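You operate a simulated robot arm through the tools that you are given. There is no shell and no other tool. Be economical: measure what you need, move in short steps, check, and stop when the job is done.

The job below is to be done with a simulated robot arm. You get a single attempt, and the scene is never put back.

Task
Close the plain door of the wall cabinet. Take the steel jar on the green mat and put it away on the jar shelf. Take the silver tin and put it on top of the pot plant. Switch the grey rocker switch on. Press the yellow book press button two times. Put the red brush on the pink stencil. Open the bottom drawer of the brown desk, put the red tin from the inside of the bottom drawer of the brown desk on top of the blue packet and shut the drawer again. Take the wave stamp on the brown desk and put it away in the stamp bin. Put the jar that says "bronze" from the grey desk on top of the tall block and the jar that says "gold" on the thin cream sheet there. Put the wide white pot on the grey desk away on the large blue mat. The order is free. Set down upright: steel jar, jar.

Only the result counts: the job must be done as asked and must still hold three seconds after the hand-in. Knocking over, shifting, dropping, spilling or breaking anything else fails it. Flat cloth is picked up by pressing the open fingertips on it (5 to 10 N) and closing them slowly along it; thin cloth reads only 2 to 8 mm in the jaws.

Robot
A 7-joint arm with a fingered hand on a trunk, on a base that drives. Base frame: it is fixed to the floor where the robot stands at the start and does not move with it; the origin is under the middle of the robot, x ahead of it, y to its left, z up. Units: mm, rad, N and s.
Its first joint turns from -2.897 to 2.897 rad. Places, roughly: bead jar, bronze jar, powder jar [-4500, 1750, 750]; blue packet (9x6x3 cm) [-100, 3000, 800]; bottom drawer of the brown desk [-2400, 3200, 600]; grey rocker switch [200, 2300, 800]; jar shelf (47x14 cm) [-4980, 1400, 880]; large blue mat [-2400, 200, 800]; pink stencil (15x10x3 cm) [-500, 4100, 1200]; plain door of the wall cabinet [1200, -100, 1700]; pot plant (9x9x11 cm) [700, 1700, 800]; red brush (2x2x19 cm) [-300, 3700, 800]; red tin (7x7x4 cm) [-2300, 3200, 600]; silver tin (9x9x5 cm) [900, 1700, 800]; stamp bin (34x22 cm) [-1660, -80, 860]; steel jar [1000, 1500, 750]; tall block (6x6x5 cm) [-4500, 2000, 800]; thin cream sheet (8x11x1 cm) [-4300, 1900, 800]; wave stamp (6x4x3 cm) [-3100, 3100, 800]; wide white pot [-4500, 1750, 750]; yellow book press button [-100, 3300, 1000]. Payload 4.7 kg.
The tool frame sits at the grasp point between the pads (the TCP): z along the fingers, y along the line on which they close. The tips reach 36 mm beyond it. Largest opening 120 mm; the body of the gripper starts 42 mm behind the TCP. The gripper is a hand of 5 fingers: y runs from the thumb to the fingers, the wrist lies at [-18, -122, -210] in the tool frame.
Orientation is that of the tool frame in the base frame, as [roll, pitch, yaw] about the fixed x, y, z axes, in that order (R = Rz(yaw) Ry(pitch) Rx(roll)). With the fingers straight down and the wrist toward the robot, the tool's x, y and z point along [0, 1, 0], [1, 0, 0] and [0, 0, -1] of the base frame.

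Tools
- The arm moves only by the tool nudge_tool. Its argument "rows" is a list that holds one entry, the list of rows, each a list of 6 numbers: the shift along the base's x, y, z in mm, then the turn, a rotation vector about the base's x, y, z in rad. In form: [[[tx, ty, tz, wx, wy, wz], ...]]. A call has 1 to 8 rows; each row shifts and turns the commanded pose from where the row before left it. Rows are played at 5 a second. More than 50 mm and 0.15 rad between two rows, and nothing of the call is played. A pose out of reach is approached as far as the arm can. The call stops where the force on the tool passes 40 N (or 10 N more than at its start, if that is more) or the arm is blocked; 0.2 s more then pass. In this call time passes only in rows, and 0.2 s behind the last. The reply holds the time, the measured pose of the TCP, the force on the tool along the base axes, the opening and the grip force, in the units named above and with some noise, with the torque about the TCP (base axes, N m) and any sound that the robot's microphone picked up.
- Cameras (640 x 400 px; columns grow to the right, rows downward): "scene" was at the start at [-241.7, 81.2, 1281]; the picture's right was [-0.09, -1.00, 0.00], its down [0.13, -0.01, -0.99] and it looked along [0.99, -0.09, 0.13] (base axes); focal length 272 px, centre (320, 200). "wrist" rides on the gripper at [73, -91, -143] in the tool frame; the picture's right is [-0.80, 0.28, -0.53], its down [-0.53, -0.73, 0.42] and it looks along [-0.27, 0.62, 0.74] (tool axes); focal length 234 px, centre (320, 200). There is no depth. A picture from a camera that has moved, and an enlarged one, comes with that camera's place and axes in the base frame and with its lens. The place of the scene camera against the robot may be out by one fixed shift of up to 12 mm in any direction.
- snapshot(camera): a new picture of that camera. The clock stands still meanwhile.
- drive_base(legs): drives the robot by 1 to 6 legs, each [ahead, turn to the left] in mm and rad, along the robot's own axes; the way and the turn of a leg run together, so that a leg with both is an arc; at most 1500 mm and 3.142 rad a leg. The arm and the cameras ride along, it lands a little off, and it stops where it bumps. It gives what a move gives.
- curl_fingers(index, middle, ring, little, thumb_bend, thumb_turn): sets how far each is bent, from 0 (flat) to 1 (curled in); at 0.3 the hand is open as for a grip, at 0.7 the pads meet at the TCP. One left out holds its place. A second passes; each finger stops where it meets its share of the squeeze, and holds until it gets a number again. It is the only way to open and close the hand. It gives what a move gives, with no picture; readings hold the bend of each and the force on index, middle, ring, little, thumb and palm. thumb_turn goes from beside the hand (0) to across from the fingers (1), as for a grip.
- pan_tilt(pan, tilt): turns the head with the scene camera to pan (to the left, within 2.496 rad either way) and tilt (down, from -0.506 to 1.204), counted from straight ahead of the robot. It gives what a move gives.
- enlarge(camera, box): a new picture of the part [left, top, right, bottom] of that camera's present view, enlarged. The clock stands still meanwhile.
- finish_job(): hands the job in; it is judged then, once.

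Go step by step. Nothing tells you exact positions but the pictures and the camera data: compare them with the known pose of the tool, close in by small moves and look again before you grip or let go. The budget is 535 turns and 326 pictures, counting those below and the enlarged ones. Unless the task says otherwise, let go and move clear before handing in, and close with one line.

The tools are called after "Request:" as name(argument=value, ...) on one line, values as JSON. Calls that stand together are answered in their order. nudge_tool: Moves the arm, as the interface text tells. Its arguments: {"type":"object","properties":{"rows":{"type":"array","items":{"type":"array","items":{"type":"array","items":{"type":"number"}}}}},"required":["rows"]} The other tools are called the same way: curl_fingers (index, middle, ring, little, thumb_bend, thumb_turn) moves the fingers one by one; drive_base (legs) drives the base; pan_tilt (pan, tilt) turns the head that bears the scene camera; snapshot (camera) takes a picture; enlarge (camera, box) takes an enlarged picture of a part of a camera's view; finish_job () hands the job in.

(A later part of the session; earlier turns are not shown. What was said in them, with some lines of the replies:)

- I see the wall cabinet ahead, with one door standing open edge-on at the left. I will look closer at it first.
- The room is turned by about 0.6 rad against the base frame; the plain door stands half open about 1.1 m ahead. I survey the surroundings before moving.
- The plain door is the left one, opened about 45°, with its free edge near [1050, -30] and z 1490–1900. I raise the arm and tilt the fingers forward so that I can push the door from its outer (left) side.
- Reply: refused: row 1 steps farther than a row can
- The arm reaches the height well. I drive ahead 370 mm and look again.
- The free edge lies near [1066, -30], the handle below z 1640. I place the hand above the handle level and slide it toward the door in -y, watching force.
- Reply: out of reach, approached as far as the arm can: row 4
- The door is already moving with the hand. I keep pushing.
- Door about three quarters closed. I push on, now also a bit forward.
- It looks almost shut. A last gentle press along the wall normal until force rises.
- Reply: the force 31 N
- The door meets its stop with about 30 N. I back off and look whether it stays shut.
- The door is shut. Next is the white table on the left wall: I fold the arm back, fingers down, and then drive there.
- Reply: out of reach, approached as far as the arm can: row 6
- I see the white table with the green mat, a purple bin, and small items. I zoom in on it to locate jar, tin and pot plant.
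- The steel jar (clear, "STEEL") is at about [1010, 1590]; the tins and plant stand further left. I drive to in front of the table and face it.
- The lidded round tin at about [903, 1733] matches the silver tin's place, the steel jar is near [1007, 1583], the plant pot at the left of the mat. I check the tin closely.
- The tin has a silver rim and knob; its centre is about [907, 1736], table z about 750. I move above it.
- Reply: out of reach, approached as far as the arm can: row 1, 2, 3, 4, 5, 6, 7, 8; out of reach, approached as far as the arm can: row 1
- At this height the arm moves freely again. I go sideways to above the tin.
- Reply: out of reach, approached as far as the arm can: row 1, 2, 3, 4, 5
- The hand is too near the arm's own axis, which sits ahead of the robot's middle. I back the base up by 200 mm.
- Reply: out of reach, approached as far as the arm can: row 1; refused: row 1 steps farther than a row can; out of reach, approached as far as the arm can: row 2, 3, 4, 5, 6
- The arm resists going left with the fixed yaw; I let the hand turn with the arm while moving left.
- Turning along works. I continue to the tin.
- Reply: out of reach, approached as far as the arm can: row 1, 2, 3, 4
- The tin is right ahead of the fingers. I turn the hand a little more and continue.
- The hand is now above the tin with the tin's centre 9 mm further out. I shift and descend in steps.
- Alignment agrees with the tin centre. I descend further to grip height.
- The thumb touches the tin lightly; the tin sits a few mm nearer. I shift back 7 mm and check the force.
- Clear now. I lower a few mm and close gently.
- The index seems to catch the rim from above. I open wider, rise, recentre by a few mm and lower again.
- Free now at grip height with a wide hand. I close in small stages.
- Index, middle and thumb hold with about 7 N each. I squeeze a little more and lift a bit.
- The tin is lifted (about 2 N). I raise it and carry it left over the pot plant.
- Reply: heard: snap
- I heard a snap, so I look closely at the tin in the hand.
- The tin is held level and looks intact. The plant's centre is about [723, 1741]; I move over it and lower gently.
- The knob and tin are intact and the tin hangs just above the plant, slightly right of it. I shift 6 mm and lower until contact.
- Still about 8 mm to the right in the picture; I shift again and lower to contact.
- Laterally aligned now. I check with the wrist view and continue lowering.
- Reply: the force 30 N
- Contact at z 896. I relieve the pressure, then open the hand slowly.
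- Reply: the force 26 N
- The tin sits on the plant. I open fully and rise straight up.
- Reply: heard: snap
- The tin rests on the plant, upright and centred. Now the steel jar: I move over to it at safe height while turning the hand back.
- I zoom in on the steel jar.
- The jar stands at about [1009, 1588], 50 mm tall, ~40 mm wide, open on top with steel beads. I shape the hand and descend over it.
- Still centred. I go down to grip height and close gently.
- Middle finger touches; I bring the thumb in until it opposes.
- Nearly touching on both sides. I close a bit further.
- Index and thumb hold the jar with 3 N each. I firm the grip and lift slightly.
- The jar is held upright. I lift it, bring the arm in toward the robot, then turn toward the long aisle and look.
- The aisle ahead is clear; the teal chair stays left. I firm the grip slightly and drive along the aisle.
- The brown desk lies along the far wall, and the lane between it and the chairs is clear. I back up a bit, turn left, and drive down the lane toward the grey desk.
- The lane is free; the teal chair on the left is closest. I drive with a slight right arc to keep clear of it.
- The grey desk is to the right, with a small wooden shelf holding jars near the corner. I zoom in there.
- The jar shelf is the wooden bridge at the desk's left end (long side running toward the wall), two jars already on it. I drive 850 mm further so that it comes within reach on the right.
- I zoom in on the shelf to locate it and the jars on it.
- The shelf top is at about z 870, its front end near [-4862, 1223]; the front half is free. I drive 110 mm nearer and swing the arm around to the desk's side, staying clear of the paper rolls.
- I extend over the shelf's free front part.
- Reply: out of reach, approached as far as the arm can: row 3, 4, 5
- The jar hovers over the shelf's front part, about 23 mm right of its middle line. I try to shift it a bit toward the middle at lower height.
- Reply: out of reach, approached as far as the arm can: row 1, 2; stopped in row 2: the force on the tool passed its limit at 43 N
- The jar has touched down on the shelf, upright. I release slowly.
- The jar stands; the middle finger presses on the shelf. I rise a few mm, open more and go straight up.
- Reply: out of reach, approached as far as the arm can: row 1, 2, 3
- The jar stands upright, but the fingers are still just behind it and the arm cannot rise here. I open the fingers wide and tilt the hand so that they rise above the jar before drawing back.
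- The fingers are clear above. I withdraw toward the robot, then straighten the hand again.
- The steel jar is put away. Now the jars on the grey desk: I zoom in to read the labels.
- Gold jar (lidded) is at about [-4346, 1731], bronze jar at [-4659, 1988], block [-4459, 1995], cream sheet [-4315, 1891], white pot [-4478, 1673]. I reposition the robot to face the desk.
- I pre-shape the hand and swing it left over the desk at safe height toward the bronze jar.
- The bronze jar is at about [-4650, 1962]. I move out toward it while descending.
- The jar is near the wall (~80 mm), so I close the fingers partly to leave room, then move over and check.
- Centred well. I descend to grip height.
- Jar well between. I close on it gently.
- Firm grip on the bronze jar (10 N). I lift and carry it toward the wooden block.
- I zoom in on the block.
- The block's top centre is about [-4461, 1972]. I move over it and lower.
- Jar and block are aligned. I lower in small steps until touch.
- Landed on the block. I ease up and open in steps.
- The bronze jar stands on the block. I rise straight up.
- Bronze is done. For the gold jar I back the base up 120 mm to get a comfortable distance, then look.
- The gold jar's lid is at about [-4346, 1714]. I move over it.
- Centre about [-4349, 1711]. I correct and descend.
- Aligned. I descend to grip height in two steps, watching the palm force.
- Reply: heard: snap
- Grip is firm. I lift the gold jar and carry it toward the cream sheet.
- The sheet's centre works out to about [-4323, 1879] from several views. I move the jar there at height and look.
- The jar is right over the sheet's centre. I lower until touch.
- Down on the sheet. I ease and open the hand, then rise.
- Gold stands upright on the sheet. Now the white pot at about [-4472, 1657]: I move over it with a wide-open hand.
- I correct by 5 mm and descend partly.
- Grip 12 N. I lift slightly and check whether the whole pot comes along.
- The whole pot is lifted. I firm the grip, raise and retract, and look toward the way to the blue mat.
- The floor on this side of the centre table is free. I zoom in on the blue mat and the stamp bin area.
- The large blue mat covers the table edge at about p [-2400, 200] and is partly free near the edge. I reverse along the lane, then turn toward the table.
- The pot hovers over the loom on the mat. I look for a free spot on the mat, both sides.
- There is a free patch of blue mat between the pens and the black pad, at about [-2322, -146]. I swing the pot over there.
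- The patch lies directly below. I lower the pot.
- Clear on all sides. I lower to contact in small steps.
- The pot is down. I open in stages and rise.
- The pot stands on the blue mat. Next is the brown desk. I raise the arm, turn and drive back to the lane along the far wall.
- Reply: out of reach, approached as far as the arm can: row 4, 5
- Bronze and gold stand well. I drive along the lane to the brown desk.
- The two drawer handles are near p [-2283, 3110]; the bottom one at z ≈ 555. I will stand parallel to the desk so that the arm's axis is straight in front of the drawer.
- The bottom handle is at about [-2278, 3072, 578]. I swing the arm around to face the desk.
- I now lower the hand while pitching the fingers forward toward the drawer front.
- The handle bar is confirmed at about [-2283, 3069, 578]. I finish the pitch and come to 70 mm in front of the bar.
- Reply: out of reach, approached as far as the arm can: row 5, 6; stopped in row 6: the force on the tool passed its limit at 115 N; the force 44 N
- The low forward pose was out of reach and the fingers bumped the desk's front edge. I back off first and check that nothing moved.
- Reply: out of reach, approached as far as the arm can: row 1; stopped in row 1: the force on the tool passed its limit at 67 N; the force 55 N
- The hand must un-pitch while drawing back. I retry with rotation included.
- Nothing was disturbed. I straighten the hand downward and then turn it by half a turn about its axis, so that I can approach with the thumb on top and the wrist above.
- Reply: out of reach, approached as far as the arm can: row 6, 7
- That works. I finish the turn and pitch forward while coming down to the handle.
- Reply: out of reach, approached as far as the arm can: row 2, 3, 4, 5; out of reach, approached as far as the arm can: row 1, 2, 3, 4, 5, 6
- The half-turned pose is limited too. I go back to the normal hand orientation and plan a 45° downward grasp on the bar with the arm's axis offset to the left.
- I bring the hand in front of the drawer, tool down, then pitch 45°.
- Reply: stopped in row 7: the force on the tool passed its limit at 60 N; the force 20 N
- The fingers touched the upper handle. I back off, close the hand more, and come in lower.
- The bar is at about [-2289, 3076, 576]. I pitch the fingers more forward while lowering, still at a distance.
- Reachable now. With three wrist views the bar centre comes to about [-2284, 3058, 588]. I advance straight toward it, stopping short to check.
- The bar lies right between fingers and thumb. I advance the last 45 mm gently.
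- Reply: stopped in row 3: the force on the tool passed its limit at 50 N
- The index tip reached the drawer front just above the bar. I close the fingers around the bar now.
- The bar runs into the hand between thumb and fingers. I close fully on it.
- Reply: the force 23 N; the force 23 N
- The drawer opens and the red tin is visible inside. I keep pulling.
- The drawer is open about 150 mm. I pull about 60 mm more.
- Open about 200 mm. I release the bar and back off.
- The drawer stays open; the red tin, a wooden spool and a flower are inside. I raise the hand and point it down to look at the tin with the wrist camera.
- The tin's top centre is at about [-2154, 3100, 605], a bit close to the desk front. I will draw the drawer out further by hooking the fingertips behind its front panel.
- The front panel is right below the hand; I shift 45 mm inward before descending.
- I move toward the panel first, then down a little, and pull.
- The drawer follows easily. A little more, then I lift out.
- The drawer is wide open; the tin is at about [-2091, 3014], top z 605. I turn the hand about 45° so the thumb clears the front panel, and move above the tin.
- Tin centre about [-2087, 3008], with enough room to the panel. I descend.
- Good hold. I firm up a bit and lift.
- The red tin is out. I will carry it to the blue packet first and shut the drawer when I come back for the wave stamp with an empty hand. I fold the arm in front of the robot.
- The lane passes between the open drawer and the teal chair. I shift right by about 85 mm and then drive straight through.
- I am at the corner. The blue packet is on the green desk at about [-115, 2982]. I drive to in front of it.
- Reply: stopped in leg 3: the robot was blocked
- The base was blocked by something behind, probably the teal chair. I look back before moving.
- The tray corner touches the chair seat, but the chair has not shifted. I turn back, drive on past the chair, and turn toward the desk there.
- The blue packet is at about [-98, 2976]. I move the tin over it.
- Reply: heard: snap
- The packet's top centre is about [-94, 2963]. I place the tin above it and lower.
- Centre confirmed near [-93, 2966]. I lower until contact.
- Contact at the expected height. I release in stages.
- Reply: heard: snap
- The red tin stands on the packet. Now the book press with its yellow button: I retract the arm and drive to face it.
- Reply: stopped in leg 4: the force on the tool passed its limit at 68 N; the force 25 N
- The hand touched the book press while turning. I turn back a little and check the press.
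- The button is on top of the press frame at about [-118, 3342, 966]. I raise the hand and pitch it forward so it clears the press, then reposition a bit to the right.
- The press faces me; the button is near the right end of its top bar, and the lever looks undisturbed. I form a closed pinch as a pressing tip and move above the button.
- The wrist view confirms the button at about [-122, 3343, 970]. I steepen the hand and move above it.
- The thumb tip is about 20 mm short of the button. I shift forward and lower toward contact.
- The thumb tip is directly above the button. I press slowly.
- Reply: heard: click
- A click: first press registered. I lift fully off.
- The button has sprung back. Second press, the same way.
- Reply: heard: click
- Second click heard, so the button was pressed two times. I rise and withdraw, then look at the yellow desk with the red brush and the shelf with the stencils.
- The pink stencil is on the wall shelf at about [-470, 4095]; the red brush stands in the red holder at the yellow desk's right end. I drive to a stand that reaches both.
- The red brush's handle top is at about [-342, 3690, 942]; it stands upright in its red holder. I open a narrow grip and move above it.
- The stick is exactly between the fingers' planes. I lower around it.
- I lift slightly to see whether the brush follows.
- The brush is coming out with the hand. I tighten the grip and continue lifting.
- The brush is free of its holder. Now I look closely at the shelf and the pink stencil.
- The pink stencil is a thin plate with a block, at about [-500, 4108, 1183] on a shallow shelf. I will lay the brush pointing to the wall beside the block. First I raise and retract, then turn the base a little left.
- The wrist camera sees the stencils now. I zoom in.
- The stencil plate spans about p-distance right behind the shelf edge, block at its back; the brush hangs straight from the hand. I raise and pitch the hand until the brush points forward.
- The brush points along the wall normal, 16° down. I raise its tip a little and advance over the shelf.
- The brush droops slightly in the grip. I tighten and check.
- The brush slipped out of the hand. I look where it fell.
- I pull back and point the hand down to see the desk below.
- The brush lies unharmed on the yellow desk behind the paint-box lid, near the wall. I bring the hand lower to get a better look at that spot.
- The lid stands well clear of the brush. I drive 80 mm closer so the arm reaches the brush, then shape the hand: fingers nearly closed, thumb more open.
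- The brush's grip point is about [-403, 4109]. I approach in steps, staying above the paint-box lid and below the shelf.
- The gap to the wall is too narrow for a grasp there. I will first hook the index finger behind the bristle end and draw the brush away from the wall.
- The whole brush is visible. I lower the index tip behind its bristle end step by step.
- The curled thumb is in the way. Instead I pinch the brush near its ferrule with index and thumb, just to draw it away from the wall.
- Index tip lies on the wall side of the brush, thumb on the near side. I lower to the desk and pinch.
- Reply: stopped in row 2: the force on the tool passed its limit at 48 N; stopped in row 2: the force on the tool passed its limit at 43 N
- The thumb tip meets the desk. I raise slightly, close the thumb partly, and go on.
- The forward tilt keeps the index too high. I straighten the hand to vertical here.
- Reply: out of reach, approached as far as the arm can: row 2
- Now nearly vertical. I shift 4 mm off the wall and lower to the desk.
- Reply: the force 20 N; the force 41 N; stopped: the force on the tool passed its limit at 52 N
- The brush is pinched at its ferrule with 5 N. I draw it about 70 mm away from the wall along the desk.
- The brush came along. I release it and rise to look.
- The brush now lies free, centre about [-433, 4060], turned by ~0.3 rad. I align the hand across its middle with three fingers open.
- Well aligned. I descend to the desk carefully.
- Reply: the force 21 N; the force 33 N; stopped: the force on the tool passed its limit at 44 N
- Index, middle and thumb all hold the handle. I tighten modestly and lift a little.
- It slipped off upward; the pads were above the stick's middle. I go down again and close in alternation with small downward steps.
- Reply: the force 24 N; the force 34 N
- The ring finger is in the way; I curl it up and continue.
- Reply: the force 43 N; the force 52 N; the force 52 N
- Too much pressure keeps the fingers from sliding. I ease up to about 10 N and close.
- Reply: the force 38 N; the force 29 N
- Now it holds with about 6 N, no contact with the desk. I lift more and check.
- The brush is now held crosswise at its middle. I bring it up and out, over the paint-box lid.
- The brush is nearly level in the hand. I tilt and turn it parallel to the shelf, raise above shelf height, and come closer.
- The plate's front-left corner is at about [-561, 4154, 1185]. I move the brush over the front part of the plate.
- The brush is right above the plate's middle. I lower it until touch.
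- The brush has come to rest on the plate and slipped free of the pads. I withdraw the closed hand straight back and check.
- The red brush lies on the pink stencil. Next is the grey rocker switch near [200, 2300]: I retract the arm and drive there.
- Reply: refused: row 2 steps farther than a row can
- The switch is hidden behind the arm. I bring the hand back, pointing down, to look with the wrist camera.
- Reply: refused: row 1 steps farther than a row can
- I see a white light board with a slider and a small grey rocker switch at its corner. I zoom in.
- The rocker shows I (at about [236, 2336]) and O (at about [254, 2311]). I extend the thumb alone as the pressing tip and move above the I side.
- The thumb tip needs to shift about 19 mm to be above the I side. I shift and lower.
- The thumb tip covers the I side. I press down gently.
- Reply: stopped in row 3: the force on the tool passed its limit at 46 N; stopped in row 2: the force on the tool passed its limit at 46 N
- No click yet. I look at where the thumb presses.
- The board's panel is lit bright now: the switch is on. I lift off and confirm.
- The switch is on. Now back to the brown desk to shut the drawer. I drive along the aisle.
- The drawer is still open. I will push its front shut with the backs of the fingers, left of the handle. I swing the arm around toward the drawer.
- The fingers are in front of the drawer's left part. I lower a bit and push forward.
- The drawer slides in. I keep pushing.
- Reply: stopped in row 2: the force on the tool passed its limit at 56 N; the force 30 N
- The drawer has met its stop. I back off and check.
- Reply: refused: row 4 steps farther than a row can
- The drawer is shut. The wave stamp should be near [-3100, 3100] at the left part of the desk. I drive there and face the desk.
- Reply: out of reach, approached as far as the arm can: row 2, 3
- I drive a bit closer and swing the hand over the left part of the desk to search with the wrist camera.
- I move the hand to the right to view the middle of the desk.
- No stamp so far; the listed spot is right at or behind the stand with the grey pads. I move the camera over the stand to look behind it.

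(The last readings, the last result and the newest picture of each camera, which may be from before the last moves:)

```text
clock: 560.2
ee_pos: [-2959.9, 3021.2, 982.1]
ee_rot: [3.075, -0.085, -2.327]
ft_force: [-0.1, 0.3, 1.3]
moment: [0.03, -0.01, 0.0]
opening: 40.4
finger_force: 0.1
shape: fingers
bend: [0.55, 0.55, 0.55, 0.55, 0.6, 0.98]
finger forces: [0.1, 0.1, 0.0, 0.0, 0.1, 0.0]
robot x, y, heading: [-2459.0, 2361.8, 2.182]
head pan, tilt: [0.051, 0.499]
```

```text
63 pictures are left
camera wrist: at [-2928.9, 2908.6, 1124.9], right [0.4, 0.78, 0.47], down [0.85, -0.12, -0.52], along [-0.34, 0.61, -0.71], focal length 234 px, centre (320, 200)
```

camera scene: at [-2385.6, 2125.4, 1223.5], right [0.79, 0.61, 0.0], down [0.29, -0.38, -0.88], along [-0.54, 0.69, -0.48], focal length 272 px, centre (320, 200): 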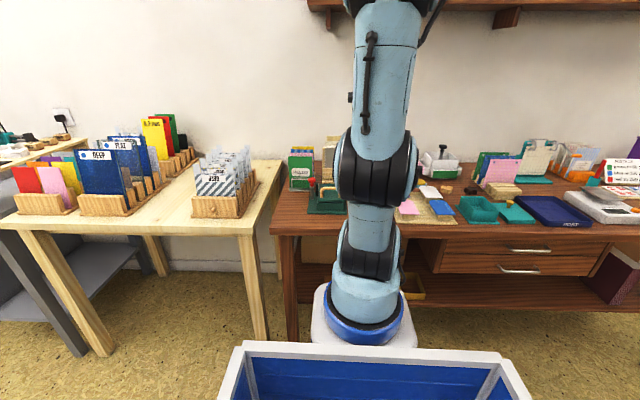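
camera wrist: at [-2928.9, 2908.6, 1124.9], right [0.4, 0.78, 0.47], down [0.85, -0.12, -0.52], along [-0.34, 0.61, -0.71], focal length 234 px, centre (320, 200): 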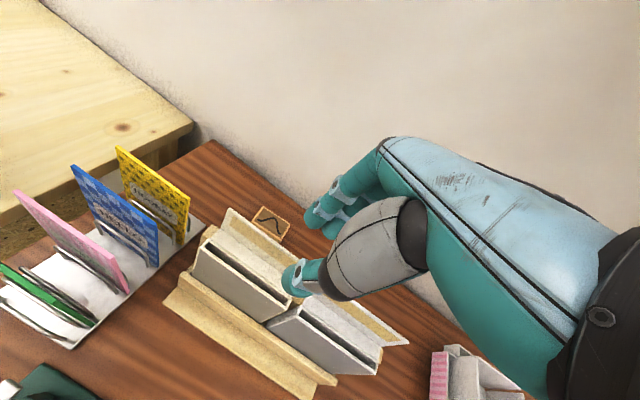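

There it is: a small wooden stamp with a wave mark, right behind the stand. I zoom in.

Request:
enlarge(camera="wrist", box=[190, 170, 350, 290])

```text
3.33 times, centred on (270, 230) of wrist
camera zoom: at [-2928.9, 2908.6, 1124.9], right [0.4, 0.78, 0.47], down [0.85, -0.12, -0.52], along [-0.34, 0.61, -0.71], focal length 781 px, centre (487, 100)
```

zoom: 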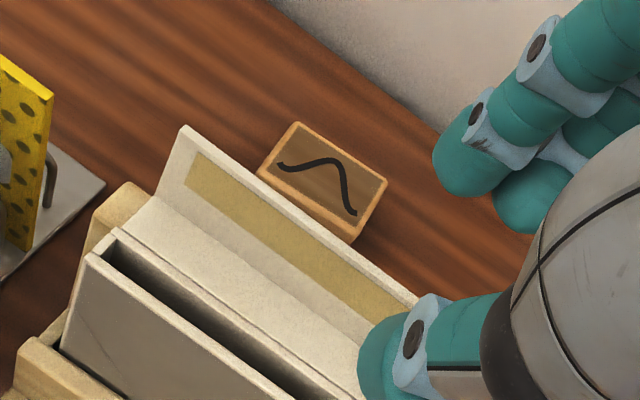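

The stamp's top centre is at about [-3063, 3082], long side parallel to the desk edge, with the tall stand in front of it. I turn the base slightly left to line up better.

Request:
nudge_tool(rows=[[[25, -30, 5, 0, 0, 0], [25, -30, 5, 0, 0, 0]]])

Request:
drive_base(legs=[[0, 0.25]])

```text
clock: 560.8
ee_pos: [-2909.2, 2960.7, 990.9]
ee_rot: [3.078, -0.086, -2.328]
ft_force: [0.7, 0.1, -0.9]
moment: [0.01, 0.05, 0.01]
opening: 40.6
finger_force: 0.0
shape: fingers
bend: [0.55, 0.55, 0.55, 0.55, 0.6, 0.98]
finger forces: [0.0, 0.0, 0.0, 0.0, 0.0, 0.0]
robot x, y, heading: [-2455.8, 2360.6, 2.18]
head pan, tilt: [0.051, 0.499]
```

```text
clock: 562.1
ee_pos: [-3046.2, 2829.8, 991.8]
ee_rot: [3.077, -0.086, -2.073]
ft_force: [-0.4, 0.1, 0.2]
moment: [0.0, -0.04, 0.03]
opening: 40.5
finger_force: 0.1
shape: fingers
bend: [0.55, 0.55, 0.55, 0.55, 0.6, 0.98]
finger forces: [0.0, 0.1, 0.0, 0.1, 0.0, 0.1]
robot x, y, heading: [-2457.8, 2362.5, 2.434]
head pan, tilt: [0.051, 0.499]
```

I open the hand and move over the stand, just behind its panel, then look.

Request:
curl_fingers(index=0.42, middle=0.42, ring=0.5, little=0.6, thumb_bend=0.45)

Request:
nudge_tool(rows=[[[0, 38, 0, 0, 0, -0.085], [0, 38, 0, 0, 0, -0.085], [0, 38, 0, 0, 0, -0.085], [0, 38, 0, 0, 0, -0.085], [-2, 38, -5, -0.01, -0.05, 0]]])

Request:
snapshot(camera="wrist")

```text
clock: 563.1
ee_pos: [-3044.9, 2829.6, 992.9]
ee_rot: [3.076, -0.085, -2.072]
ft_force: [0.0, 0.4, 0.2]
moment: [0.0, 0.01, 0.01]
opening: 82.1
finger_force: 0.1
shape: fingers
bend: [0.42, 0.42, 0.5, 0.6, 0.45, 0.98]
finger forces: [0.0, 0.1, 0.0, 0.0, 0.0, 0.0]
robot x, y, heading: [-2458.0, 2361.1, 2.43]
head pan, tilt: [0.051, 0.499]
```

```text
clock: 564.3
ee_pos: [-3041.3, 3015.8, 957.4]
ee_rot: [3.113, -0.055, -2.415]
ft_force: [0.5, -2.6, 0.2]
moment: [0.06, -0.01, -0.03]
opening: 86.5
finger_force: 1.8
shape: fingers
bend: [0.42, 0.42, 0.5, 0.6, 0.43, 0.97]
finger forces: [0.0, 0.0, 0.0, 0.0, 2.2, 0.0]
out of reach, approached as far as the arm can: row 5
robot x, y, heading: [-2456.2, 2361.9, 2.438]
head pan, tilt: [0.051, 0.499]
```

```text
61 pictures are left
camera wrist: at [-3026.6, 2900.6, 1102.2], right [0.45, 0.75, 0.49], down [0.86, -0.2, -0.47], along [-0.26, 0.63, -0.73], focal length 234 px, centre (320, 200)
```

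wrist: 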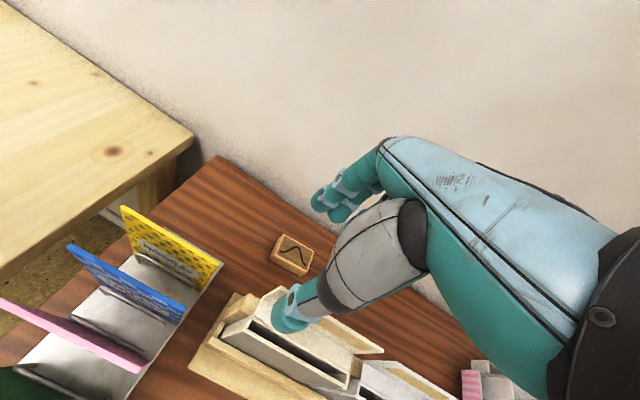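

The arm was limited there and dipped; the thumb touches the stand's panel lightly. I curl the thumb away and back off upward.

Request:
curl_fingers(thumb_bend=0.75)

Request:
nudge_tool(rows=[[[10, -14, 15, 0, 0, 0], [12, -17, 15, 0, 0, 0], [15, -20, 5, 0, 0, 0], [20, -27, 0, 0, 0, 0]]])

Request:
drive_base(legs=[[75, 0]])

Request:
snapshot(camera="wrist")

```text
clock: 565.3
ee_pos: [-3041.5, 3015.7, 957.0]
ee_rot: [3.119, -0.057, -2.414]
ft_force: [17.6, -18.5, -0.3]
moment: [-0.51, -0.49, 0.18]
opening: 82.2
finger_force: 12.5
shape: fingers
bend: [0.42, 0.42, 0.5, 0.6, 0.52, 0.97]
finger forces: [0.0, 0.1, 0.0, 0.0, 24.8, 0.1]
robot x, y, heading: [-2457.5, 2362.0, 2.433]
head pan, tilt: [0.051, 0.499]
```

```text
clock: 566.3
ee_pos: [-2982.3, 2936.1, 977.5]
ee_rot: [3.119, -0.057, -2.415]
ft_force: [-0.2, 0.4, 0.0]
moment: [-0.03, -0.01, 0.01]
opening: 46.9
finger_force: 0.1
shape: fingers
bend: [0.42, 0.42, 0.5, 0.6, 0.71, 0.97]
finger forces: [0.0, 0.1, 0.1, 0.0, 0.1, 0.1]
out of reach, approached as far as the arm can: row 1, 2
robot x, y, heading: [-2458.5, 2362.9, 2.434]
head pan, tilt: [0.051, 0.499]
```

```text
clock: 567.3
ee_pos: [-3038.1, 2984.3, 977.9]
ee_rot: [3.116, -0.057, -2.415]
ft_force: [-0.7, 0.5, 0.1]
moment: [0.0, 0.01, -0.02]
opening: 46.7
finger_force: 0.1
shape: fingers
bend: [0.42, 0.42, 0.5, 0.6, 0.71, 0.97]
finger forces: [0.1, 0.1, 0.0, 0.0, 0.2, 0.0]
robot x, y, heading: [-2515.8, 2407.8, 2.436]
head pan, tilt: [0.051, 0.499]
```

```text
60 pictures are left
camera wrist: at [-3024.3, 2870.3, 1122.8], right [0.45, 0.75, 0.49], down [0.86, -0.2, -0.47], along [-0.26, 0.63, -0.74], focal length 234 px, centre (320, 200)
```

wrist: 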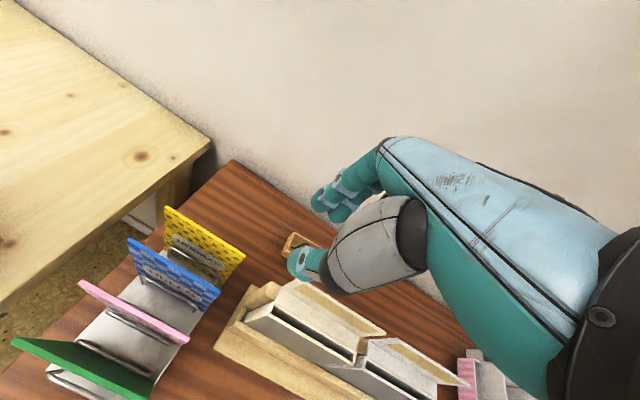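

I check whether the stand has been shifted by that touch.

Request:
enlarge(camera="wrist", box=[190, 220, 420, 400])

```text
2.22 times, centred on (305, 310) of wrist
camera zoom: at [-3024.3, 2870.3, 1122.8], right [0.45, 0.75, 0.49], down [0.86, -0.2, -0.47], along [-0.26, 0.63, -0.74], focal length 520 px, centre (353, -44)
```

zoom: 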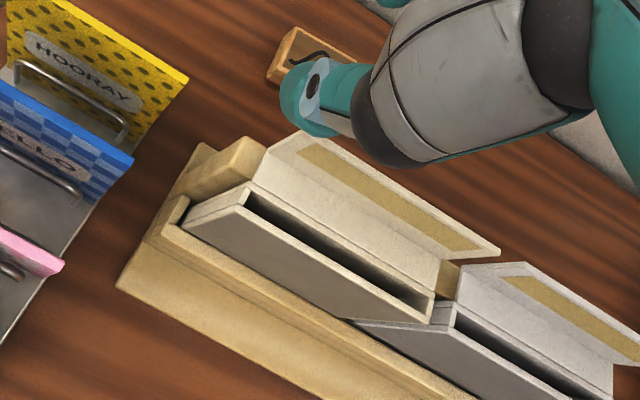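

The stand has not moved. Now nearer, I go over the lid with the thumb curled, at a safe height.

Request:
nudge_tool(rows=[[[0, 0, 22, 0, 0, 0], [-8, 25, 3, 0, 0, 0], [-8, 25, 0, 0, 0, 0], [-8, 25, 0, 0, 0, 0], [-7, 24, 0, 0, 0, 0]]])

Request:
nudge_tool(rows=[[[0, 0, -30, -0.065, -0.095, 0], [0, 0, -35, -0.065, -0.095, 0]]])

Request:
snapshot(camera="wrist")

```text
clock: 568.5
ee_pos: [-3069.8, 3083.0, 996.2]
ee_rot: [3.114, -0.057, -2.413]
ft_force: [-0.3, 0.3, 0.5]
moment: [0.02, 0.0, 0.0]
opening: 46.6
finger_force: 0.0
shape: fingers
bend: [0.42, 0.42, 0.5, 0.6, 0.71, 0.97]
finger forces: [0.0, 0.0, 0.0, 0.0, 0.0, 0.0]
out of reach, approached as far as the arm can: row 1
robot x, y, heading: [-2510.9, 2409.4, 2.436]
head pan, tilt: [0.051, 0.499]
```

```text
clock: 569.1
ee_pos: [-3064.5, 3080.4, 949.8]
ee_rot: [-3.095, -0.047, -2.413]
ft_force: [0.2, 0.4, -1.2]
moment: [-0.01, 0.02, 0.02]
opening: 46.6
finger_force: 0.1
shape: fingers
bend: [0.42, 0.42, 0.5, 0.6, 0.71, 0.97]
finger forces: [0.0, 0.1, 0.0, 0.1, 0.0, 0.1]
out of reach, approached as far as the arm can: row 1, 2
robot x, y, heading: [-2508.4, 2410.9, 2.435]
head pan, tilt: [0.051, 0.499]
```

```text
58 pictures are left
camera wrist: at [-3058.4, 2973.2, 1101.2], right [0.41, 0.78, 0.47], down [0.88, -0.22, -0.41], along [-0.22, 0.59, -0.78], focal length 234 px, centre (320, 200)
```

wrist: 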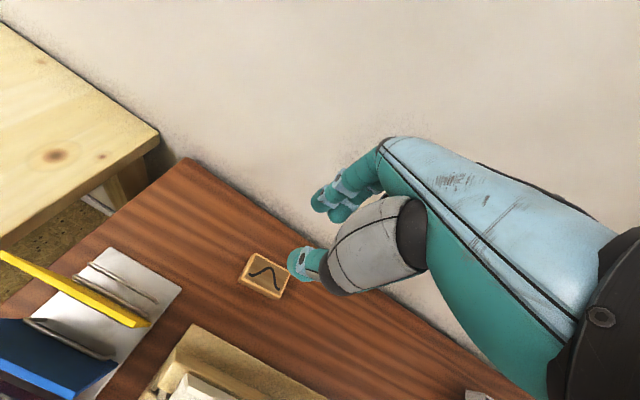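

The stamp is directly below at about [-3068, 3079]. I descend, tilting slightly away from the stand.

Request:
nudge_tool(rows=[[[-2, 1, -30, -0.03, -0.045, 0], [-1, 1, -30, -0.04, -0.055, 0]]])

Request:
curl_fingers(thumb_bend=0.45)

Request:
snapshot(camera="wrist")

```text
clock: 569.7
ee_pos: [-3064.4, 3078.5, 915.0]
ee_rot: [-3.065, -0.041, -2.412]
ft_force: [-0.6, 0.3, 0.3]
moment: [-0.03, 0.02, -0.01]
opening: 46.6
finger_force: 0.0
shape: fingers
bend: [0.42, 0.42, 0.5, 0.6, 0.71, 0.97]
finger forces: [0.1, 0.0, 0.0, 0.0, 0.0, 0.0]
out of reach, approached as far as the arm can: row 1, 2
robot x, y, heading: [-2517.1, 2408.9, 2.439]
head pan, tilt: [0.051, 0.499]
```

```text
clock: 570.7
ee_pos: [-3063.2, 3078.4, 916.1]
ee_rot: [-3.065, -0.042, -2.412]
ft_force: [-0.5, 0.3, 0.1]
moment: [-0.01, -0.03, 0.01]
opening: 82.2
finger_force: 0.0
shape: fingers
bend: [0.42, 0.42, 0.5, 0.6, 0.45, 0.97]
finger forces: [0.0, 0.1, 0.0, 0.1, 0.0, 0.0]
robot x, y, heading: [-2516.5, 2408.8, 2.437]
head pan, tilt: [0.051, 0.499]
```

```text
57 pictures are left
camera wrist: at [-3059.9, 2974.2, 1069.2], right [0.4, 0.79, 0.47], down [0.89, -0.22, -0.39], along [-0.2, 0.57, -0.79], focal length 234 px, centre (320, 200)
```

wrist: 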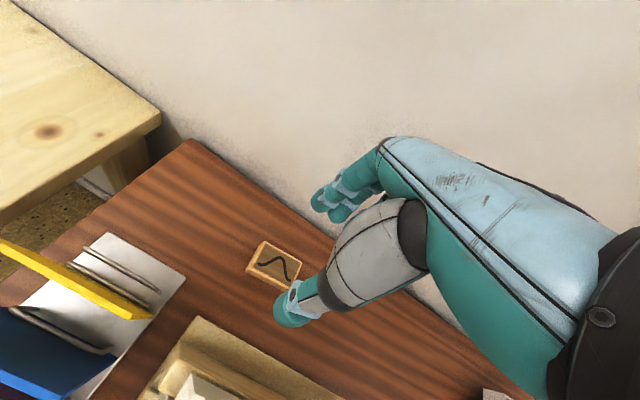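

I correct 6 mm and descend in steps, watching the forces.

Request:
nudge_tool(rows=[[[-6, 2, -25, -0.02, -0.03, 0], [0, 0, -25, -0.02, -0.03, 0], [0, 0, -25, 0, 0, 0]]])

Request:
snapshot(camera="wrist")

```text
clock: 571.5
ee_pos: [-3065.4, 3078.1, 868.1]
ee_rot: [-3.046, -0.04, -2.41]
ft_force: [0.9, 0.0, 1.2]
moment: [0.0, 0.0, -0.02]
opening: 82.3
finger_force: 0.0
shape: fingers
bend: [0.42, 0.42, 0.5, 0.6, 0.45, 0.97]
finger forces: [0.0, 0.0, 0.1, 0.0, 0.0, 0.1]
out of reach, approached as far as the arm can: row 1, 2
robot x, y, heading: [-2510.5, 2412.3, 2.434]
head pan, tilt: [0.051, 0.499]
```

```text
56 pictures are left
camera wrist: at [-3064.0, 2976.0, 1022.2], right [0.39, 0.79, 0.46], down [0.9, -0.23, -0.37], along [-0.19, 0.56, -0.8], focal length 234 px, centre (320, 200)
```

wrist: 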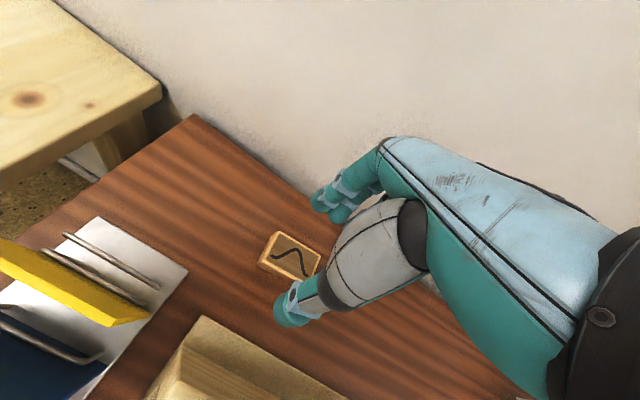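

Request:
nudge_tool(rows=[[[-6, 3, -20, 0, 0, 0], [0, 0, -20, 0, 0, 0], [0, 0, -18, 0, 0, 0]]])

Request:
enlarge(camera="wrist", box=[230, 170, 430, 330])

```text
clock: 572.3
ee_pos: [-3071.5, 3080.8, 808.6]
ee_rot: [-3.044, -0.038, -2.412]
ft_force: [-0.2, -0.2, 1.7]
moment: [-0.01, 0.01, 0.01]
opening: 82.2
finger_force: 0.0
shape: fingers
bend: [0.42, 0.42, 0.5, 0.6, 0.45, 0.97]
finger forces: [0.0, 0.0, 0.0, 0.1, 0.0, 0.1]
robot x, y, heading: [-2515.0, 2410.0, 2.435]
head pan, tilt: [0.051, 0.499]
```

```text
2.50 times, centred on (330, 250) of wrist
camera zoom: at [-3070.0, 2978.7, 963.5], right [0.39, 0.8, 0.46], down [0.9, -0.23, -0.37], along [-0.19, 0.56, -0.8], focal length 585 px, centre (295, 75)
```

zoom: 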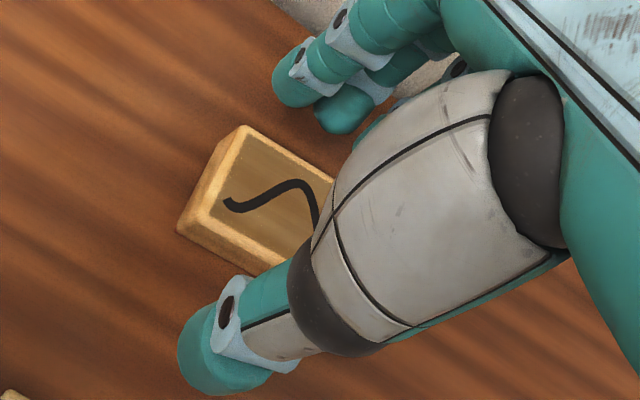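

The stamp is between fingers and thumb. I lower a little more and close.

Request:
nudge_tool(rows=[[[0, 0, -9, 0, 0, 0]]])

Request:
curl_fingers(index=0.54, middle=0.54, ring=0.56, little=0.6, thumb_bend=0.56)

Request:
curl_fingers(index=0.62, middle=0.62, ring=0.62, thumb_bend=0.63)

Request:
enlarge(camera="wrist", box=[230, 170, 430, 330])

```text
clock: 572.7
ee_pos: [-3071.0, 3080.3, 799.0]
ee_rot: [-3.045, -0.04, -2.408]
ft_force: [0.7, 0.5, -0.4]
moment: [0.02, -0.02, -0.01]
opening: 82.3
finger_force: 0.1
shape: fingers
bend: [0.42, 0.42, 0.5, 0.6, 0.45, 0.97]
finger forces: [0.0, 0.0, 0.0, 0.0, 0.0, 0.0]
robot x, y, heading: [-2514.3, 2407.9, 2.43]
head pan, tilt: [0.051, 0.499]
```

```text
clock: 573.7
ee_pos: [-3070.9, 3080.4, 798.9]
ee_rot: [-3.042, -0.04, -2.409]
ft_force: [0.4, 0.2, -0.4]
moment: [-0.01, 0.02, -0.05]
opening: 48.7
finger_force: 0.1
shape: fingers
bend: [0.54, 0.54, 0.56, 0.6, 0.56, 0.97]
finger forces: [0.0, 0.1, 0.0, 0.0, 0.0, 0.0]
robot x, y, heading: [-2510.4, 2407.2, 2.433]
head pan, tilt: [0.051, 0.499]
```

```text
clock: 574.7
ee_pos: [-3072.1, 3080.3, 800.2]
ee_rot: [-3.042, -0.039, -2.408]
ft_force: [0.3, -0.7, 0.2]
moment: [0.0, -0.02, 0.01]
opening: 39.6
finger_force: 5.7
shape: fingers
bend: [0.58, 0.6, 0.61, 0.6, 0.59, 0.97]
finger forces: [3.2, 2.3, 0.6, 0.0, 5.9, 0.1]
robot x, y, heading: [-2511.8, 2410.4, 2.436]
head pan, tilt: [0.051, 0.499]
```

```text
2.50 times, centred on (330, 250) of wrist
camera zoom: at [-3070.0, 2978.8, 954.4], right [0.39, 0.8, 0.46], down [0.9, -0.23, -0.37], along [-0.19, 0.56, -0.81], focal length 585 px, centre (295, 75)
```

zoom: 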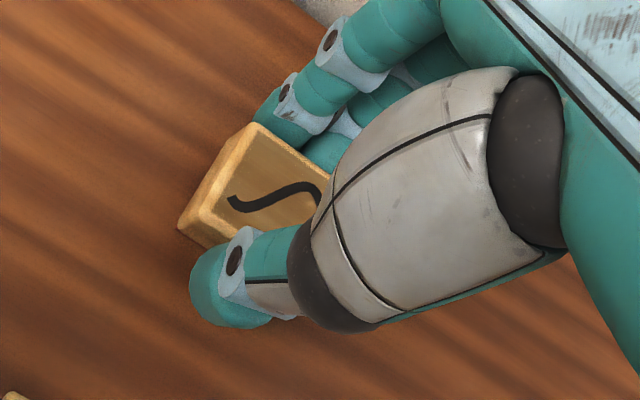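

Firm it up, then lift straight up, undoing the tilt on the way.

Request:
curl_fingers(index=0.65, middle=0.66, ring=0.66, thumb_bend=0.67)

Request:
nudge_tool(rows=[[[0, 0, 15, 0, 0, 0], [0, 0, 25, 0, 0, 0], [0, 0, 25, 0.02, 0.03, 0], [0, 0, 28, 0.04, 0.055, 0], [0, 0, 28, 0.04, 0.055, 0], [0, 0, 28, 0.04, 0.055, 0], [0, 0, 28, 0.02, 0.03, 0]]])

Request:
nudge_tool(rows=[[[0, 0, 22, 0.03, 0.04, 0]]])

```text
clock: 575.7
ee_pos: [-3071.5, 3080.4, 799.9]
ee_rot: [-3.041, -0.04, -2.409]
ft_force: [-0.4, 0.1, 0.1]
moment: [-0.01, 0.01, 0.0]
opening: 38.9
finger_force: 10.7
shape: fingers
bend: [0.59, 0.62, 0.64, 0.6, 0.59, 0.96]
finger forces: [5.1, 4.4, 1.4, 0.1, 10.8, 0.0]
robot x, y, heading: [-2513.0, 2410.8, 2.441]
head pan, tilt: [0.051, 0.499]
```

```text
clock: 577.3
ee_pos: [-3071.3, 3080.0, 976.3]
ee_rot: [2.97, -0.1, -2.391]
ft_force: [0.6, 0.0, -1.7]
moment: [-0.02, 0.03, 0.02]
opening: 39.1
finger_force: 10.8
shape: fingers
bend: [0.59, 0.62, 0.64, 0.6, 0.59, 0.96]
finger forces: [5.1, 4.2, 1.3, 0.0, 10.8, 0.0]
robot x, y, heading: [-2513.6, 2406.3, 2.436]
head pan, tilt: [0.051, 0.499]
```

```text
clock: 577.7
ee_pos: [-3070.6, 3079.5, 999.8]
ee_rot: [2.922, -0.108, -2.385]
ft_force: [-0.2, -0.6, -0.3]
moment: [-0.04, -0.01, 0.0]
opening: 38.9
finger_force: 11.1
shape: fingers
bend: [0.59, 0.62, 0.64, 0.6, 0.59, 0.96]
finger forces: [5.1, 4.1, 1.4, 0.1, 10.8, 0.0]
robot x, y, heading: [-2512.4, 2409.4, 2.436]
head pan, tilt: [0.051, 0.499]
```

The stamp is lifted. I raise a bit further and come back over the lid.

Request:
nudge_tool(rows=[[[0, 0, 22, 0.05, 0.065, 0], [12, -16, 8, 0, 0, 0], [18, -24, 0, 0, 0, 0], [18, -24, 0, 0, 0, 0], [18, -24, 0, 0, 0, 0], [18, -24, 0, 0, 0, 0], [18, -24, 0, 0, 0, 0]]])

Request:
snapshot(camera="wrist")

```text
clock: 579.3
ee_pos: [-2969.1, 2943.8, 1027.3]
ee_rot: [2.839, -0.118, -2.379]
ft_force: [-1.2, 0.7, -1.3]
moment: [0.0, 0.0, 0.0]
opening: 39.2
finger_force: 11.1
shape: fingers
bend: [0.59, 0.63, 0.64, 0.6, 0.59, 0.96]
finger forces: [5.2, 4.2, 1.3, 0.0, 10.9, 0.1]
robot x, y, heading: [-2517.1, 2414.3, 2.437]
head pan, tilt: [0.051, 0.499]
```

```text
53 pictures are left
camera wrist: at [-2922.7, 2809.6, 1145.5], right [0.55, 0.68, 0.48], down [0.72, -0.1, -0.68], along [-0.42, 0.73, -0.55], focal length 234 px, centre (320, 200)
```

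wrist: 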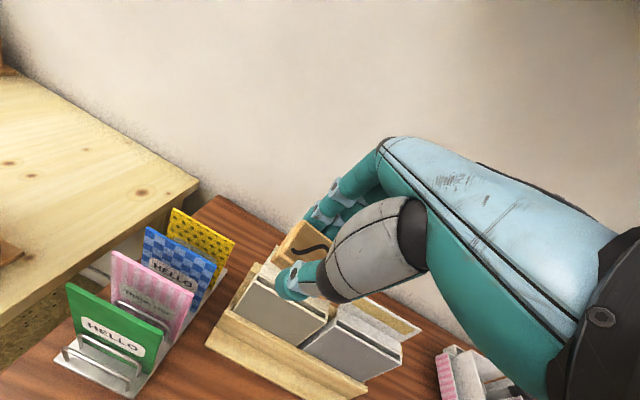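

The stamp is in hand. I back away from the desk, turn, and drive around the table's far side toward the stamp bin.

Request:
nudge_tool(rows=[[[25, -30, 0, 0, 0, 0], [25, -30, 0, 0, 0, 0], [20, -30, 0, 0, 0, 0]]])

Request:
drive_base(legs=[[-290, 0], [0, 1.33], [1000, 0], [990, 0], [0, 1.571]])

Request:
pan_tilt(pan=0.2, tilt=0.35)

Request:
snapshot(camera="scene")

```text
clock: 580.1
ee_pos: [-2900.0, 2854.9, 1027.4]
ee_rot: [2.839, -0.119, -2.376]
ft_force: [-0.6, -0.6, 0.0]
moment: [-0.01, -0.01, 0.02]
opening: 39.2
finger_force: 10.5
shape: fingers
bend: [0.59, 0.63, 0.64, 0.6, 0.59, 0.96]
finger forces: [5.0, 4.2, 1.2, 0.1, 10.8, 0.0]
robot x, y, heading: [-2510.5, 2407.3, 2.44]
head pan, tilt: [0.051, 0.499]
```

```text
clock: 598.8
ee_pos: [-3603.7, 504.1, 1028.9]
ee_rot: [2.84, -0.119, 0.539]
ft_force: [0.5, 0.6, -0.5]
moment: [0.01, 0.01, 0.0]
opening: 38.0
finger_force: 10.1
shape: fingers
bend: [0.59, 0.63, 0.65, 0.6, 0.59, 0.96]
finger forces: [4.8, 3.7, 1.1, 0.1, 9.8, 0.1]
robot x, y, heading: [-3880.9, 1024.5, -0.928]
head pan, tilt: [0.051, 0.499]
```

```text
clock: 599.5
ee_pos: [-3603.4, 503.8, 1026.4]
ee_rot: [2.839, -0.118, 0.542]
ft_force: [0.3, 0.6, -0.1]
moment: [-0.03, 0.01, 0.02]
opening: 38.2
finger_force: 9.6
shape: fingers
bend: [0.59, 0.63, 0.65, 0.6, 0.59, 0.96]
finger forces: [4.8, 3.8, 1.1, 0.0, 9.9, 0.0]
robot x, y, heading: [-3882.3, 1026.3, -0.929]
head pan, tilt: [0.201, 0.351]
```

```text
52 pictures are left
camera scene: at [-3942.2, 1284.3, 1237.1], right [-0.67, -0.75, 0.0], down [-0.26, 0.23, -0.94], along [0.7, -0.63, -0.34], focal length 272 px, centre (320, 200)
```

scene: 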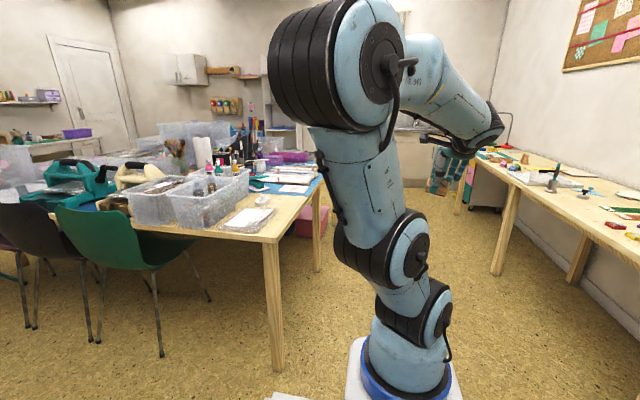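

The lane ahead is free. I drive down along the table's short side, then turn toward the stamp bin.

Request:
drive_base(legs=[[1480, -0.01], [1460, 0], [0, 1.56], [1120, 0]])

Request:
pan_tilt(pan=1.1, tilt=0.4)

Request:
snapshot(camera="scene")

```text
clock: 622.9
ee_pos: [-687.4, -434.3, 1028.0]
ee_rot: [2.84, -0.118, 2.093]
ft_force: [0.3, -0.3, -0.3]
moment: [-0.03, 0.01, -0.02]
opening: 37.8
finger_force: 9.2
shape: fingers
bend: [0.6, 0.63, 0.65, 0.6, 0.6, 0.96]
finger forces: [4.7, 3.6, 1.0, 0.1, 9.5, 0.0]
robot x, y, heading: [-1210.0, -704.2, 0.623]
head pan, tilt: [0.201, 0.351]
```

```text
clock: 624.0
ee_pos: [-686.0, -434.3, 1028.5]
ee_rot: [2.839, -0.117, 2.093]
ft_force: [-0.2, 0.1, -0.4]
moment: [0.02, -0.02, 0.03]
opening: 37.6
finger_force: 9.6
shape: fingers
bend: [0.6, 0.63, 0.65, 0.6, 0.6, 0.96]
finger forces: [4.8, 3.6, 1.0, 0.1, 9.5, 0.0]
robot x, y, heading: [-1208.7, -707.1, 0.621]
head pan, tilt: [1.1, 0.4]
```

```text
51 pictures are left
camera scene: at [-1538.4, -728.9, 1232.7], right [0.99, 0.15, 0.0], down [0.06, -0.38, -0.92], along [-0.14, 0.91, -0.39], focal length 272 px, centre (320, 200)
```

scene: 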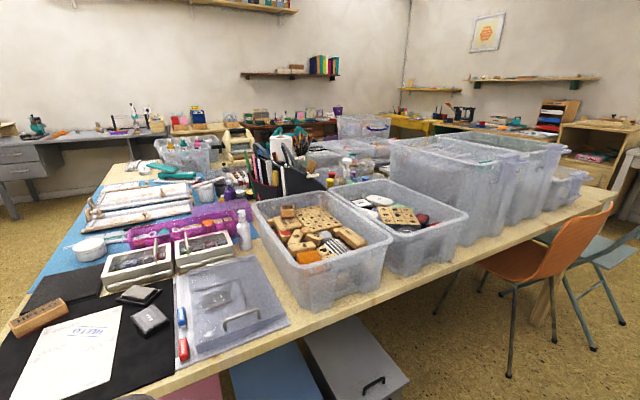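

The stamp bin (clear box with wooden stamps) is at about [-1640, -65]. I turn to face it.

Request:
drive_base(legs=[[0, 1.571]])

Request:
snapshot(camera="wrist")

```text
clock: 628.2
ee_pos: [-1475.5, -173.8, 1027.0]
ee_rot: [2.839, -0.119, -2.629]
ft_force: [-0.2, 0.4, -1.2]
moment: [0.04, -0.02, 0.01]
opening: 37.6
finger_force: 9.0
shape: fingers
bend: [0.6, 0.63, 0.65, 0.6, 0.6, 0.96]
finger forces: [4.6, 3.4, 0.9, 0.1, 9.1, 0.0]
robot x, y, heading: [-1210.0, -705.9, 2.19]
head pan, tilt: [1.1, 0.4]
```

```text
50 pictures are left
camera wrist: at [-1463.8, -316.9, 1145.9], right [0.7, 0.52, 0.49], down [0.68, -0.28, -0.68], along [-0.22, 0.81, -0.55], focal length 234 px, centre (320, 200)
```

wrist: 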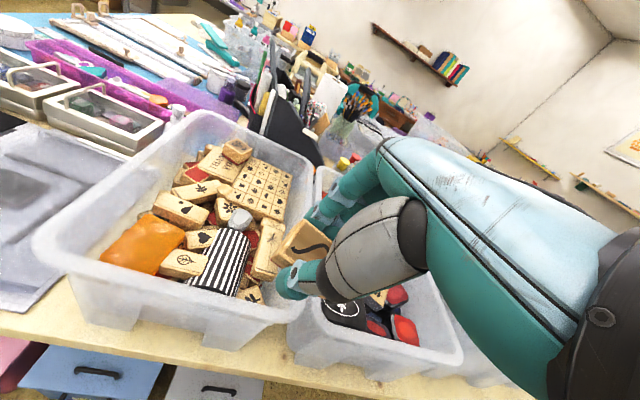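

The stamp bin is left of the hand, centre about [-1662, -82]. I move over it.

Request:
nudge_tool(rows=[[[-36, 19, 0, 0, 0, 0.05], [-36, 19, 0, 0, 0, 0.05], [-36, 19, 0, 0, 0, 0.05], [-36, 19, 0, 0, 0, 0.05], [-36, 19, -20, 0, 0, 0.02]]])

Request:
snapshot(camera="wrist")

```text
clock: 629.5
ee_pos: [-1656.7, -79.4, 1008.0]
ee_rot: [2.837, -0.12, -2.409]
ft_force: [0.3, 0.0, 0.5]
moment: [-0.01, -0.06, 0.0]
opening: 37.3
finger_force: 8.8
shape: fingers
bend: [0.6, 0.63, 0.65, 0.6, 0.6, 0.96]
finger forces: [4.7, 3.3, 0.8, 0.0, 9.2, 0.1]
robot x, y, heading: [-1213.5, -701.9, 2.183]
head pan, tilt: [1.1, 0.4]
```

```text
49 pictures are left
camera wrist: at [-1614.5, -216.4, 1126.0], right [0.57, 0.66, 0.49], down [0.72, -0.12, -0.68], along [-0.39, 0.74, -0.55], focal length 234 px, centre (320, 200)
```

wrist: 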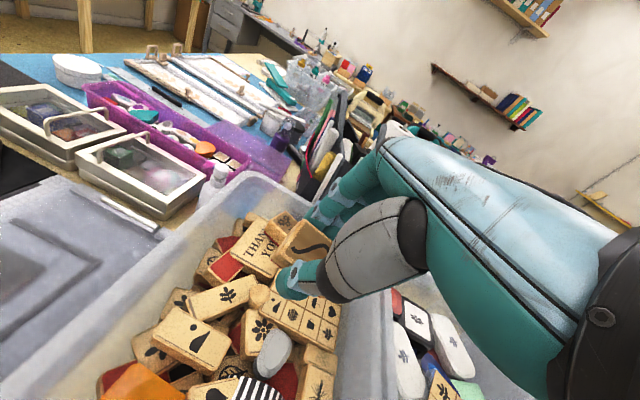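

The stamp is above the bin's middle. I lower it into the bin.

Request:
nudge_tool(rows=[[[0, 0, -40, 0, 0, 0], [0, 0, -40, 0, 0, 0], [0, 0, -20, 0, 0, 0]]])

Request:
snapshot(camera="wrist")

```text
clock: 630.2
ee_pos: [-1655.8, -78.9, 909.4]
ee_rot: [2.84, -0.12, -2.408]
ft_force: [-0.4, -0.1, 3.7]
moment: [0.03, -0.06, 0.01]
opening: 37.1
finger_force: 10.4
shape: fingers
bend: [0.6, 0.63, 0.65, 0.6, 0.6, 0.96]
finger forces: [4.6, 4.3, 2.0, 0.1, 9.6, 0.0]
robot x, y, heading: [-1208.7, -701.3, 2.186]
head pan, tilt: [1.1, 0.4]
```

```text
48 pictures are left
camera wrist: at [-1613.8, -215.8, 1025.7], right [0.57, 0.66, 0.49], down [0.72, -0.12, -0.68], along [-0.39, 0.74, -0.55], focal length 234 px, centre (320, 200)
```

wrist: 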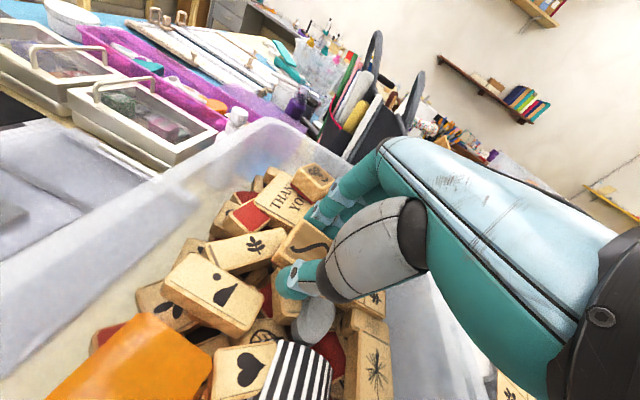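

The stamp touches the pile in the bin. I release it gently.

Request:
nudge_tool(rows=[[[0, 0, -3, 0, 0, 0]]])

Request:
curl_fingers(index=0.54, middle=0.54, ring=0.54, thumb_bend=0.54)

Request:
curl_fingers(index=0.42, middle=0.42, ring=0.45, thumb_bend=0.42)

Request:
nudge_tool(rows=[[[0, 0, 12, 0, 0, 0], [0, 0, 30, 0, 0, 0], [0, 0, 40, 0, 0, 0], [0, 0, 30, 0, 0, 0]]])

Request:
snapshot(camera="wrist")

```text
clock: 630.6
ee_pos: [-1656.2, -79.3, 904.3]
ee_rot: [2.838, -0.119, -2.409]
ft_force: [-0.4, 0.3, 6.6]
moment: [0.02, -0.02, -0.01]
opening: 36.9
finger_force: 9.4
shape: fingers
bend: [0.6, 0.63, 0.65, 0.6, 0.61, 0.96]
finger forces: [5.0, 4.3, 1.9, 0.0, 8.8, 0.0]
robot x, y, heading: [-1208.9, -705.3, 2.188]
head pan, tilt: [1.1, 0.4]
```

```text
clock: 631.6
ee_pos: [-1657.3, -79.5, 904.7]
ee_rot: [2.839, -0.117, -2.408]
ft_force: [0.2, 0.0, -0.3]
moment: [0.01, -0.03, -0.01]
opening: 50.6
finger_force: 0.0
shape: fingers
bend: [0.54, 0.54, 0.54, 0.6, 0.54, 0.97]
finger forces: [0.0, 0.0, 0.0, 0.0, 0.0, 0.0]
robot x, y, heading: [-1210.9, -701.9, 2.188]
head pan, tilt: [1.1, 0.4]
```

```text
clock: 632.6
ee_pos: [-1656.5, -79.3, 905.0]
ee_rot: [2.839, -0.118, -2.408]
ft_force: [-0.5, 0.1, 3.9]
moment: [-0.11, -0.06, -0.04]
opening: 85.7
finger_force: 1.7
shape: fingers
bend: [0.42, 0.42, 0.45, 0.6, 0.43, 0.97]
finger forces: [0.0, 0.0, 0.0, 0.0, 3.5, 0.1]
robot x, y, heading: [-1218.5, -704.7, 2.18]
head pan, tilt: [1.1, 0.4]
```

```text
clock: 633.6
ee_pos: [-1656.7, -78.6, 1016.9]
ee_rot: [2.839, -0.12, -2.408]
ft_force: [0.5, 0.4, 0.3]
moment: [0.0, 0.02, 0.0]
opening: 87.0
finger_force: 0.0
shape: fingers
bend: [0.42, 0.42, 0.45, 0.6, 0.42, 0.97]
finger forces: [0.0, 0.0, 0.0, 0.0, 0.0, 0.0]
robot x, y, heading: [-1212.2, -698.9, 2.184]
head pan, tilt: [1.1, 0.4]
```

```text
47 pictures are left
camera wrist: at [-1614.0, -215.1, 1134.7], right [0.57, 0.66, 0.48], down [0.72, -0.12, -0.68], along [-0.39, 0.74, -0.55], focal length 234 px, centre (320, 200)
```

wrist: 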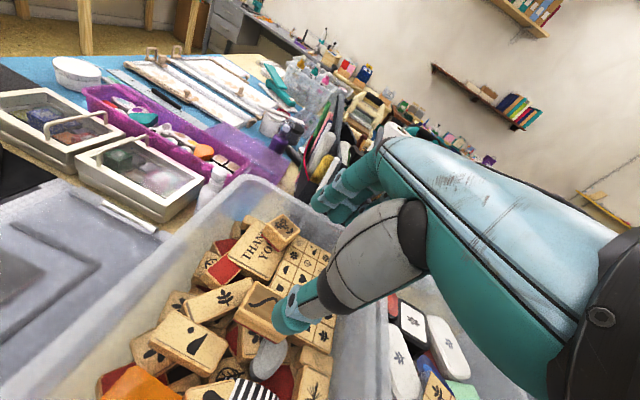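

The wave stamp lies in the bin. I do a last check of the cabinet door, and the white table from here, before handing in.

Request:
nudge_tool(rows=[[[20, -25, 10, 0, 0, 0], [25, -30, 0, 0, 0, 0], [25, -30, 0, 0, 0, 0]]])

Request:
pan_tilt(pan=-1.85, tilt=0.0)

Request:
enlarge(camera="scene", box=[220, 60, 460, 230])

Request:
pan_tilt(pan=-1.15, tilt=0.1)

Request:
enlarge(camera="scene", box=[200, 130, 440, 280])

```text
clock: 634.5
ee_pos: [-1587.0, -164.9, 1026.0]
ee_rot: [2.839, -0.119, -2.41]
ft_force: [-0.3, 0.5, 0.0]
moment: [0.03, -0.01, 0.01]
opening: 86.9
finger_force: 0.1
shape: fingers
bend: [0.42, 0.42, 0.45, 0.6, 0.42, 0.97]
finger forces: [0.0, 0.1, 0.0, 0.0, 0.0, 0.0]
robot x, y, heading: [-1213.7, -698.8, 2.188]
head pan, tilt: [1.1, 0.4]
```

```text
clock: 637.0
ee_pos: [-1587.6, -163.5, 1027.8]
ee_rot: [2.836, -0.119, -2.407]
ft_force: [0.5, -0.1, 0.5]
moment: [0.01, 0.03, 0.01]
opening: 86.8
finger_force: 0.1
shape: fingers
bend: [0.42, 0.42, 0.45, 0.6, 0.42, 0.97]
finger forces: [0.0, 0.0, 0.1, 0.1, 0.1, 0.1]
robot x, y, heading: [-1215.8, -704.8, 2.182]
head pan, tilt: [-1.85, 0.0]
```

```text
2.35 times, centred on (340, 145) of scene
camera zoom: at [-1000.4, -979.5, 1269.6], right [0.33, -0.94, 0.0], down [0.0, 0.0, -1.0], along [0.94, 0.33, 0.0], focal length 640 px, centre (273, 329)
```

zoom: 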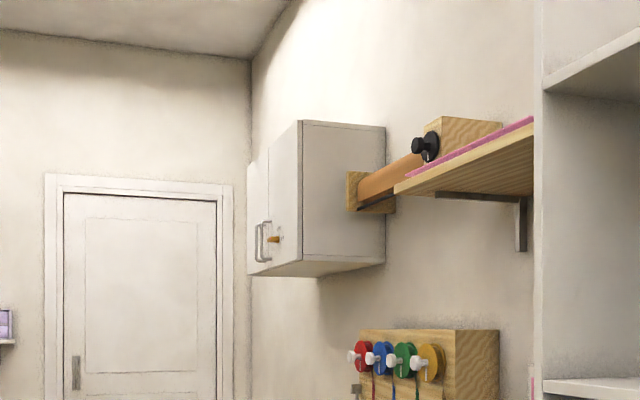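

```text
clock: 638.1
ee_pos: [-1586.7, -164.0, 1027.1]
ee_rot: [2.839, -0.12, -2.407]
ft_force: [0.1, 0.5, -0.3]
moment: [-0.02, 0.02, 0.01]
opening: 86.7
finger_force: 0.0
shape: fingers
bend: [0.42, 0.42, 0.45, 0.6, 0.42, 0.97]
finger forces: [0.0, 0.1, 0.1, 0.0, 0.0, 0.1]
robot x, y, heading: [-1215.5, -698.0, 2.182]
head pan, tilt: [-1.15, 0.099]
```

```text
2.67 times, centred on (320, 205) of scene
camera zoom: at [-1038.2, -930.0, 1260.6], right [0.86, -0.51, 0.0], down [-0.05, -0.09, -1.0], along [0.51, 0.85, -0.1], focal length 725 px, centre (320, 187)
```

zoom: 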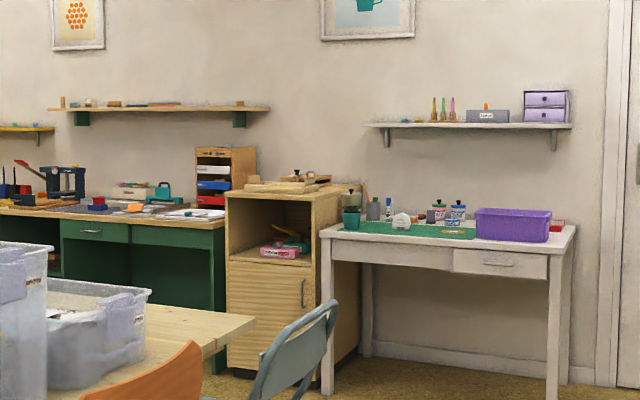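

The cabinet door is shut, the silver tin is on the plant, the red tin is on the packet, and the hand is clear of everything. I hand the job in.

Request:
finish_job()

```text
The job is handed in.
```

I handed the job in with every item done. One slip on the way: the red brush dropped onto the yellow desk once, and I picked it up again and laid it on the pink stencil.
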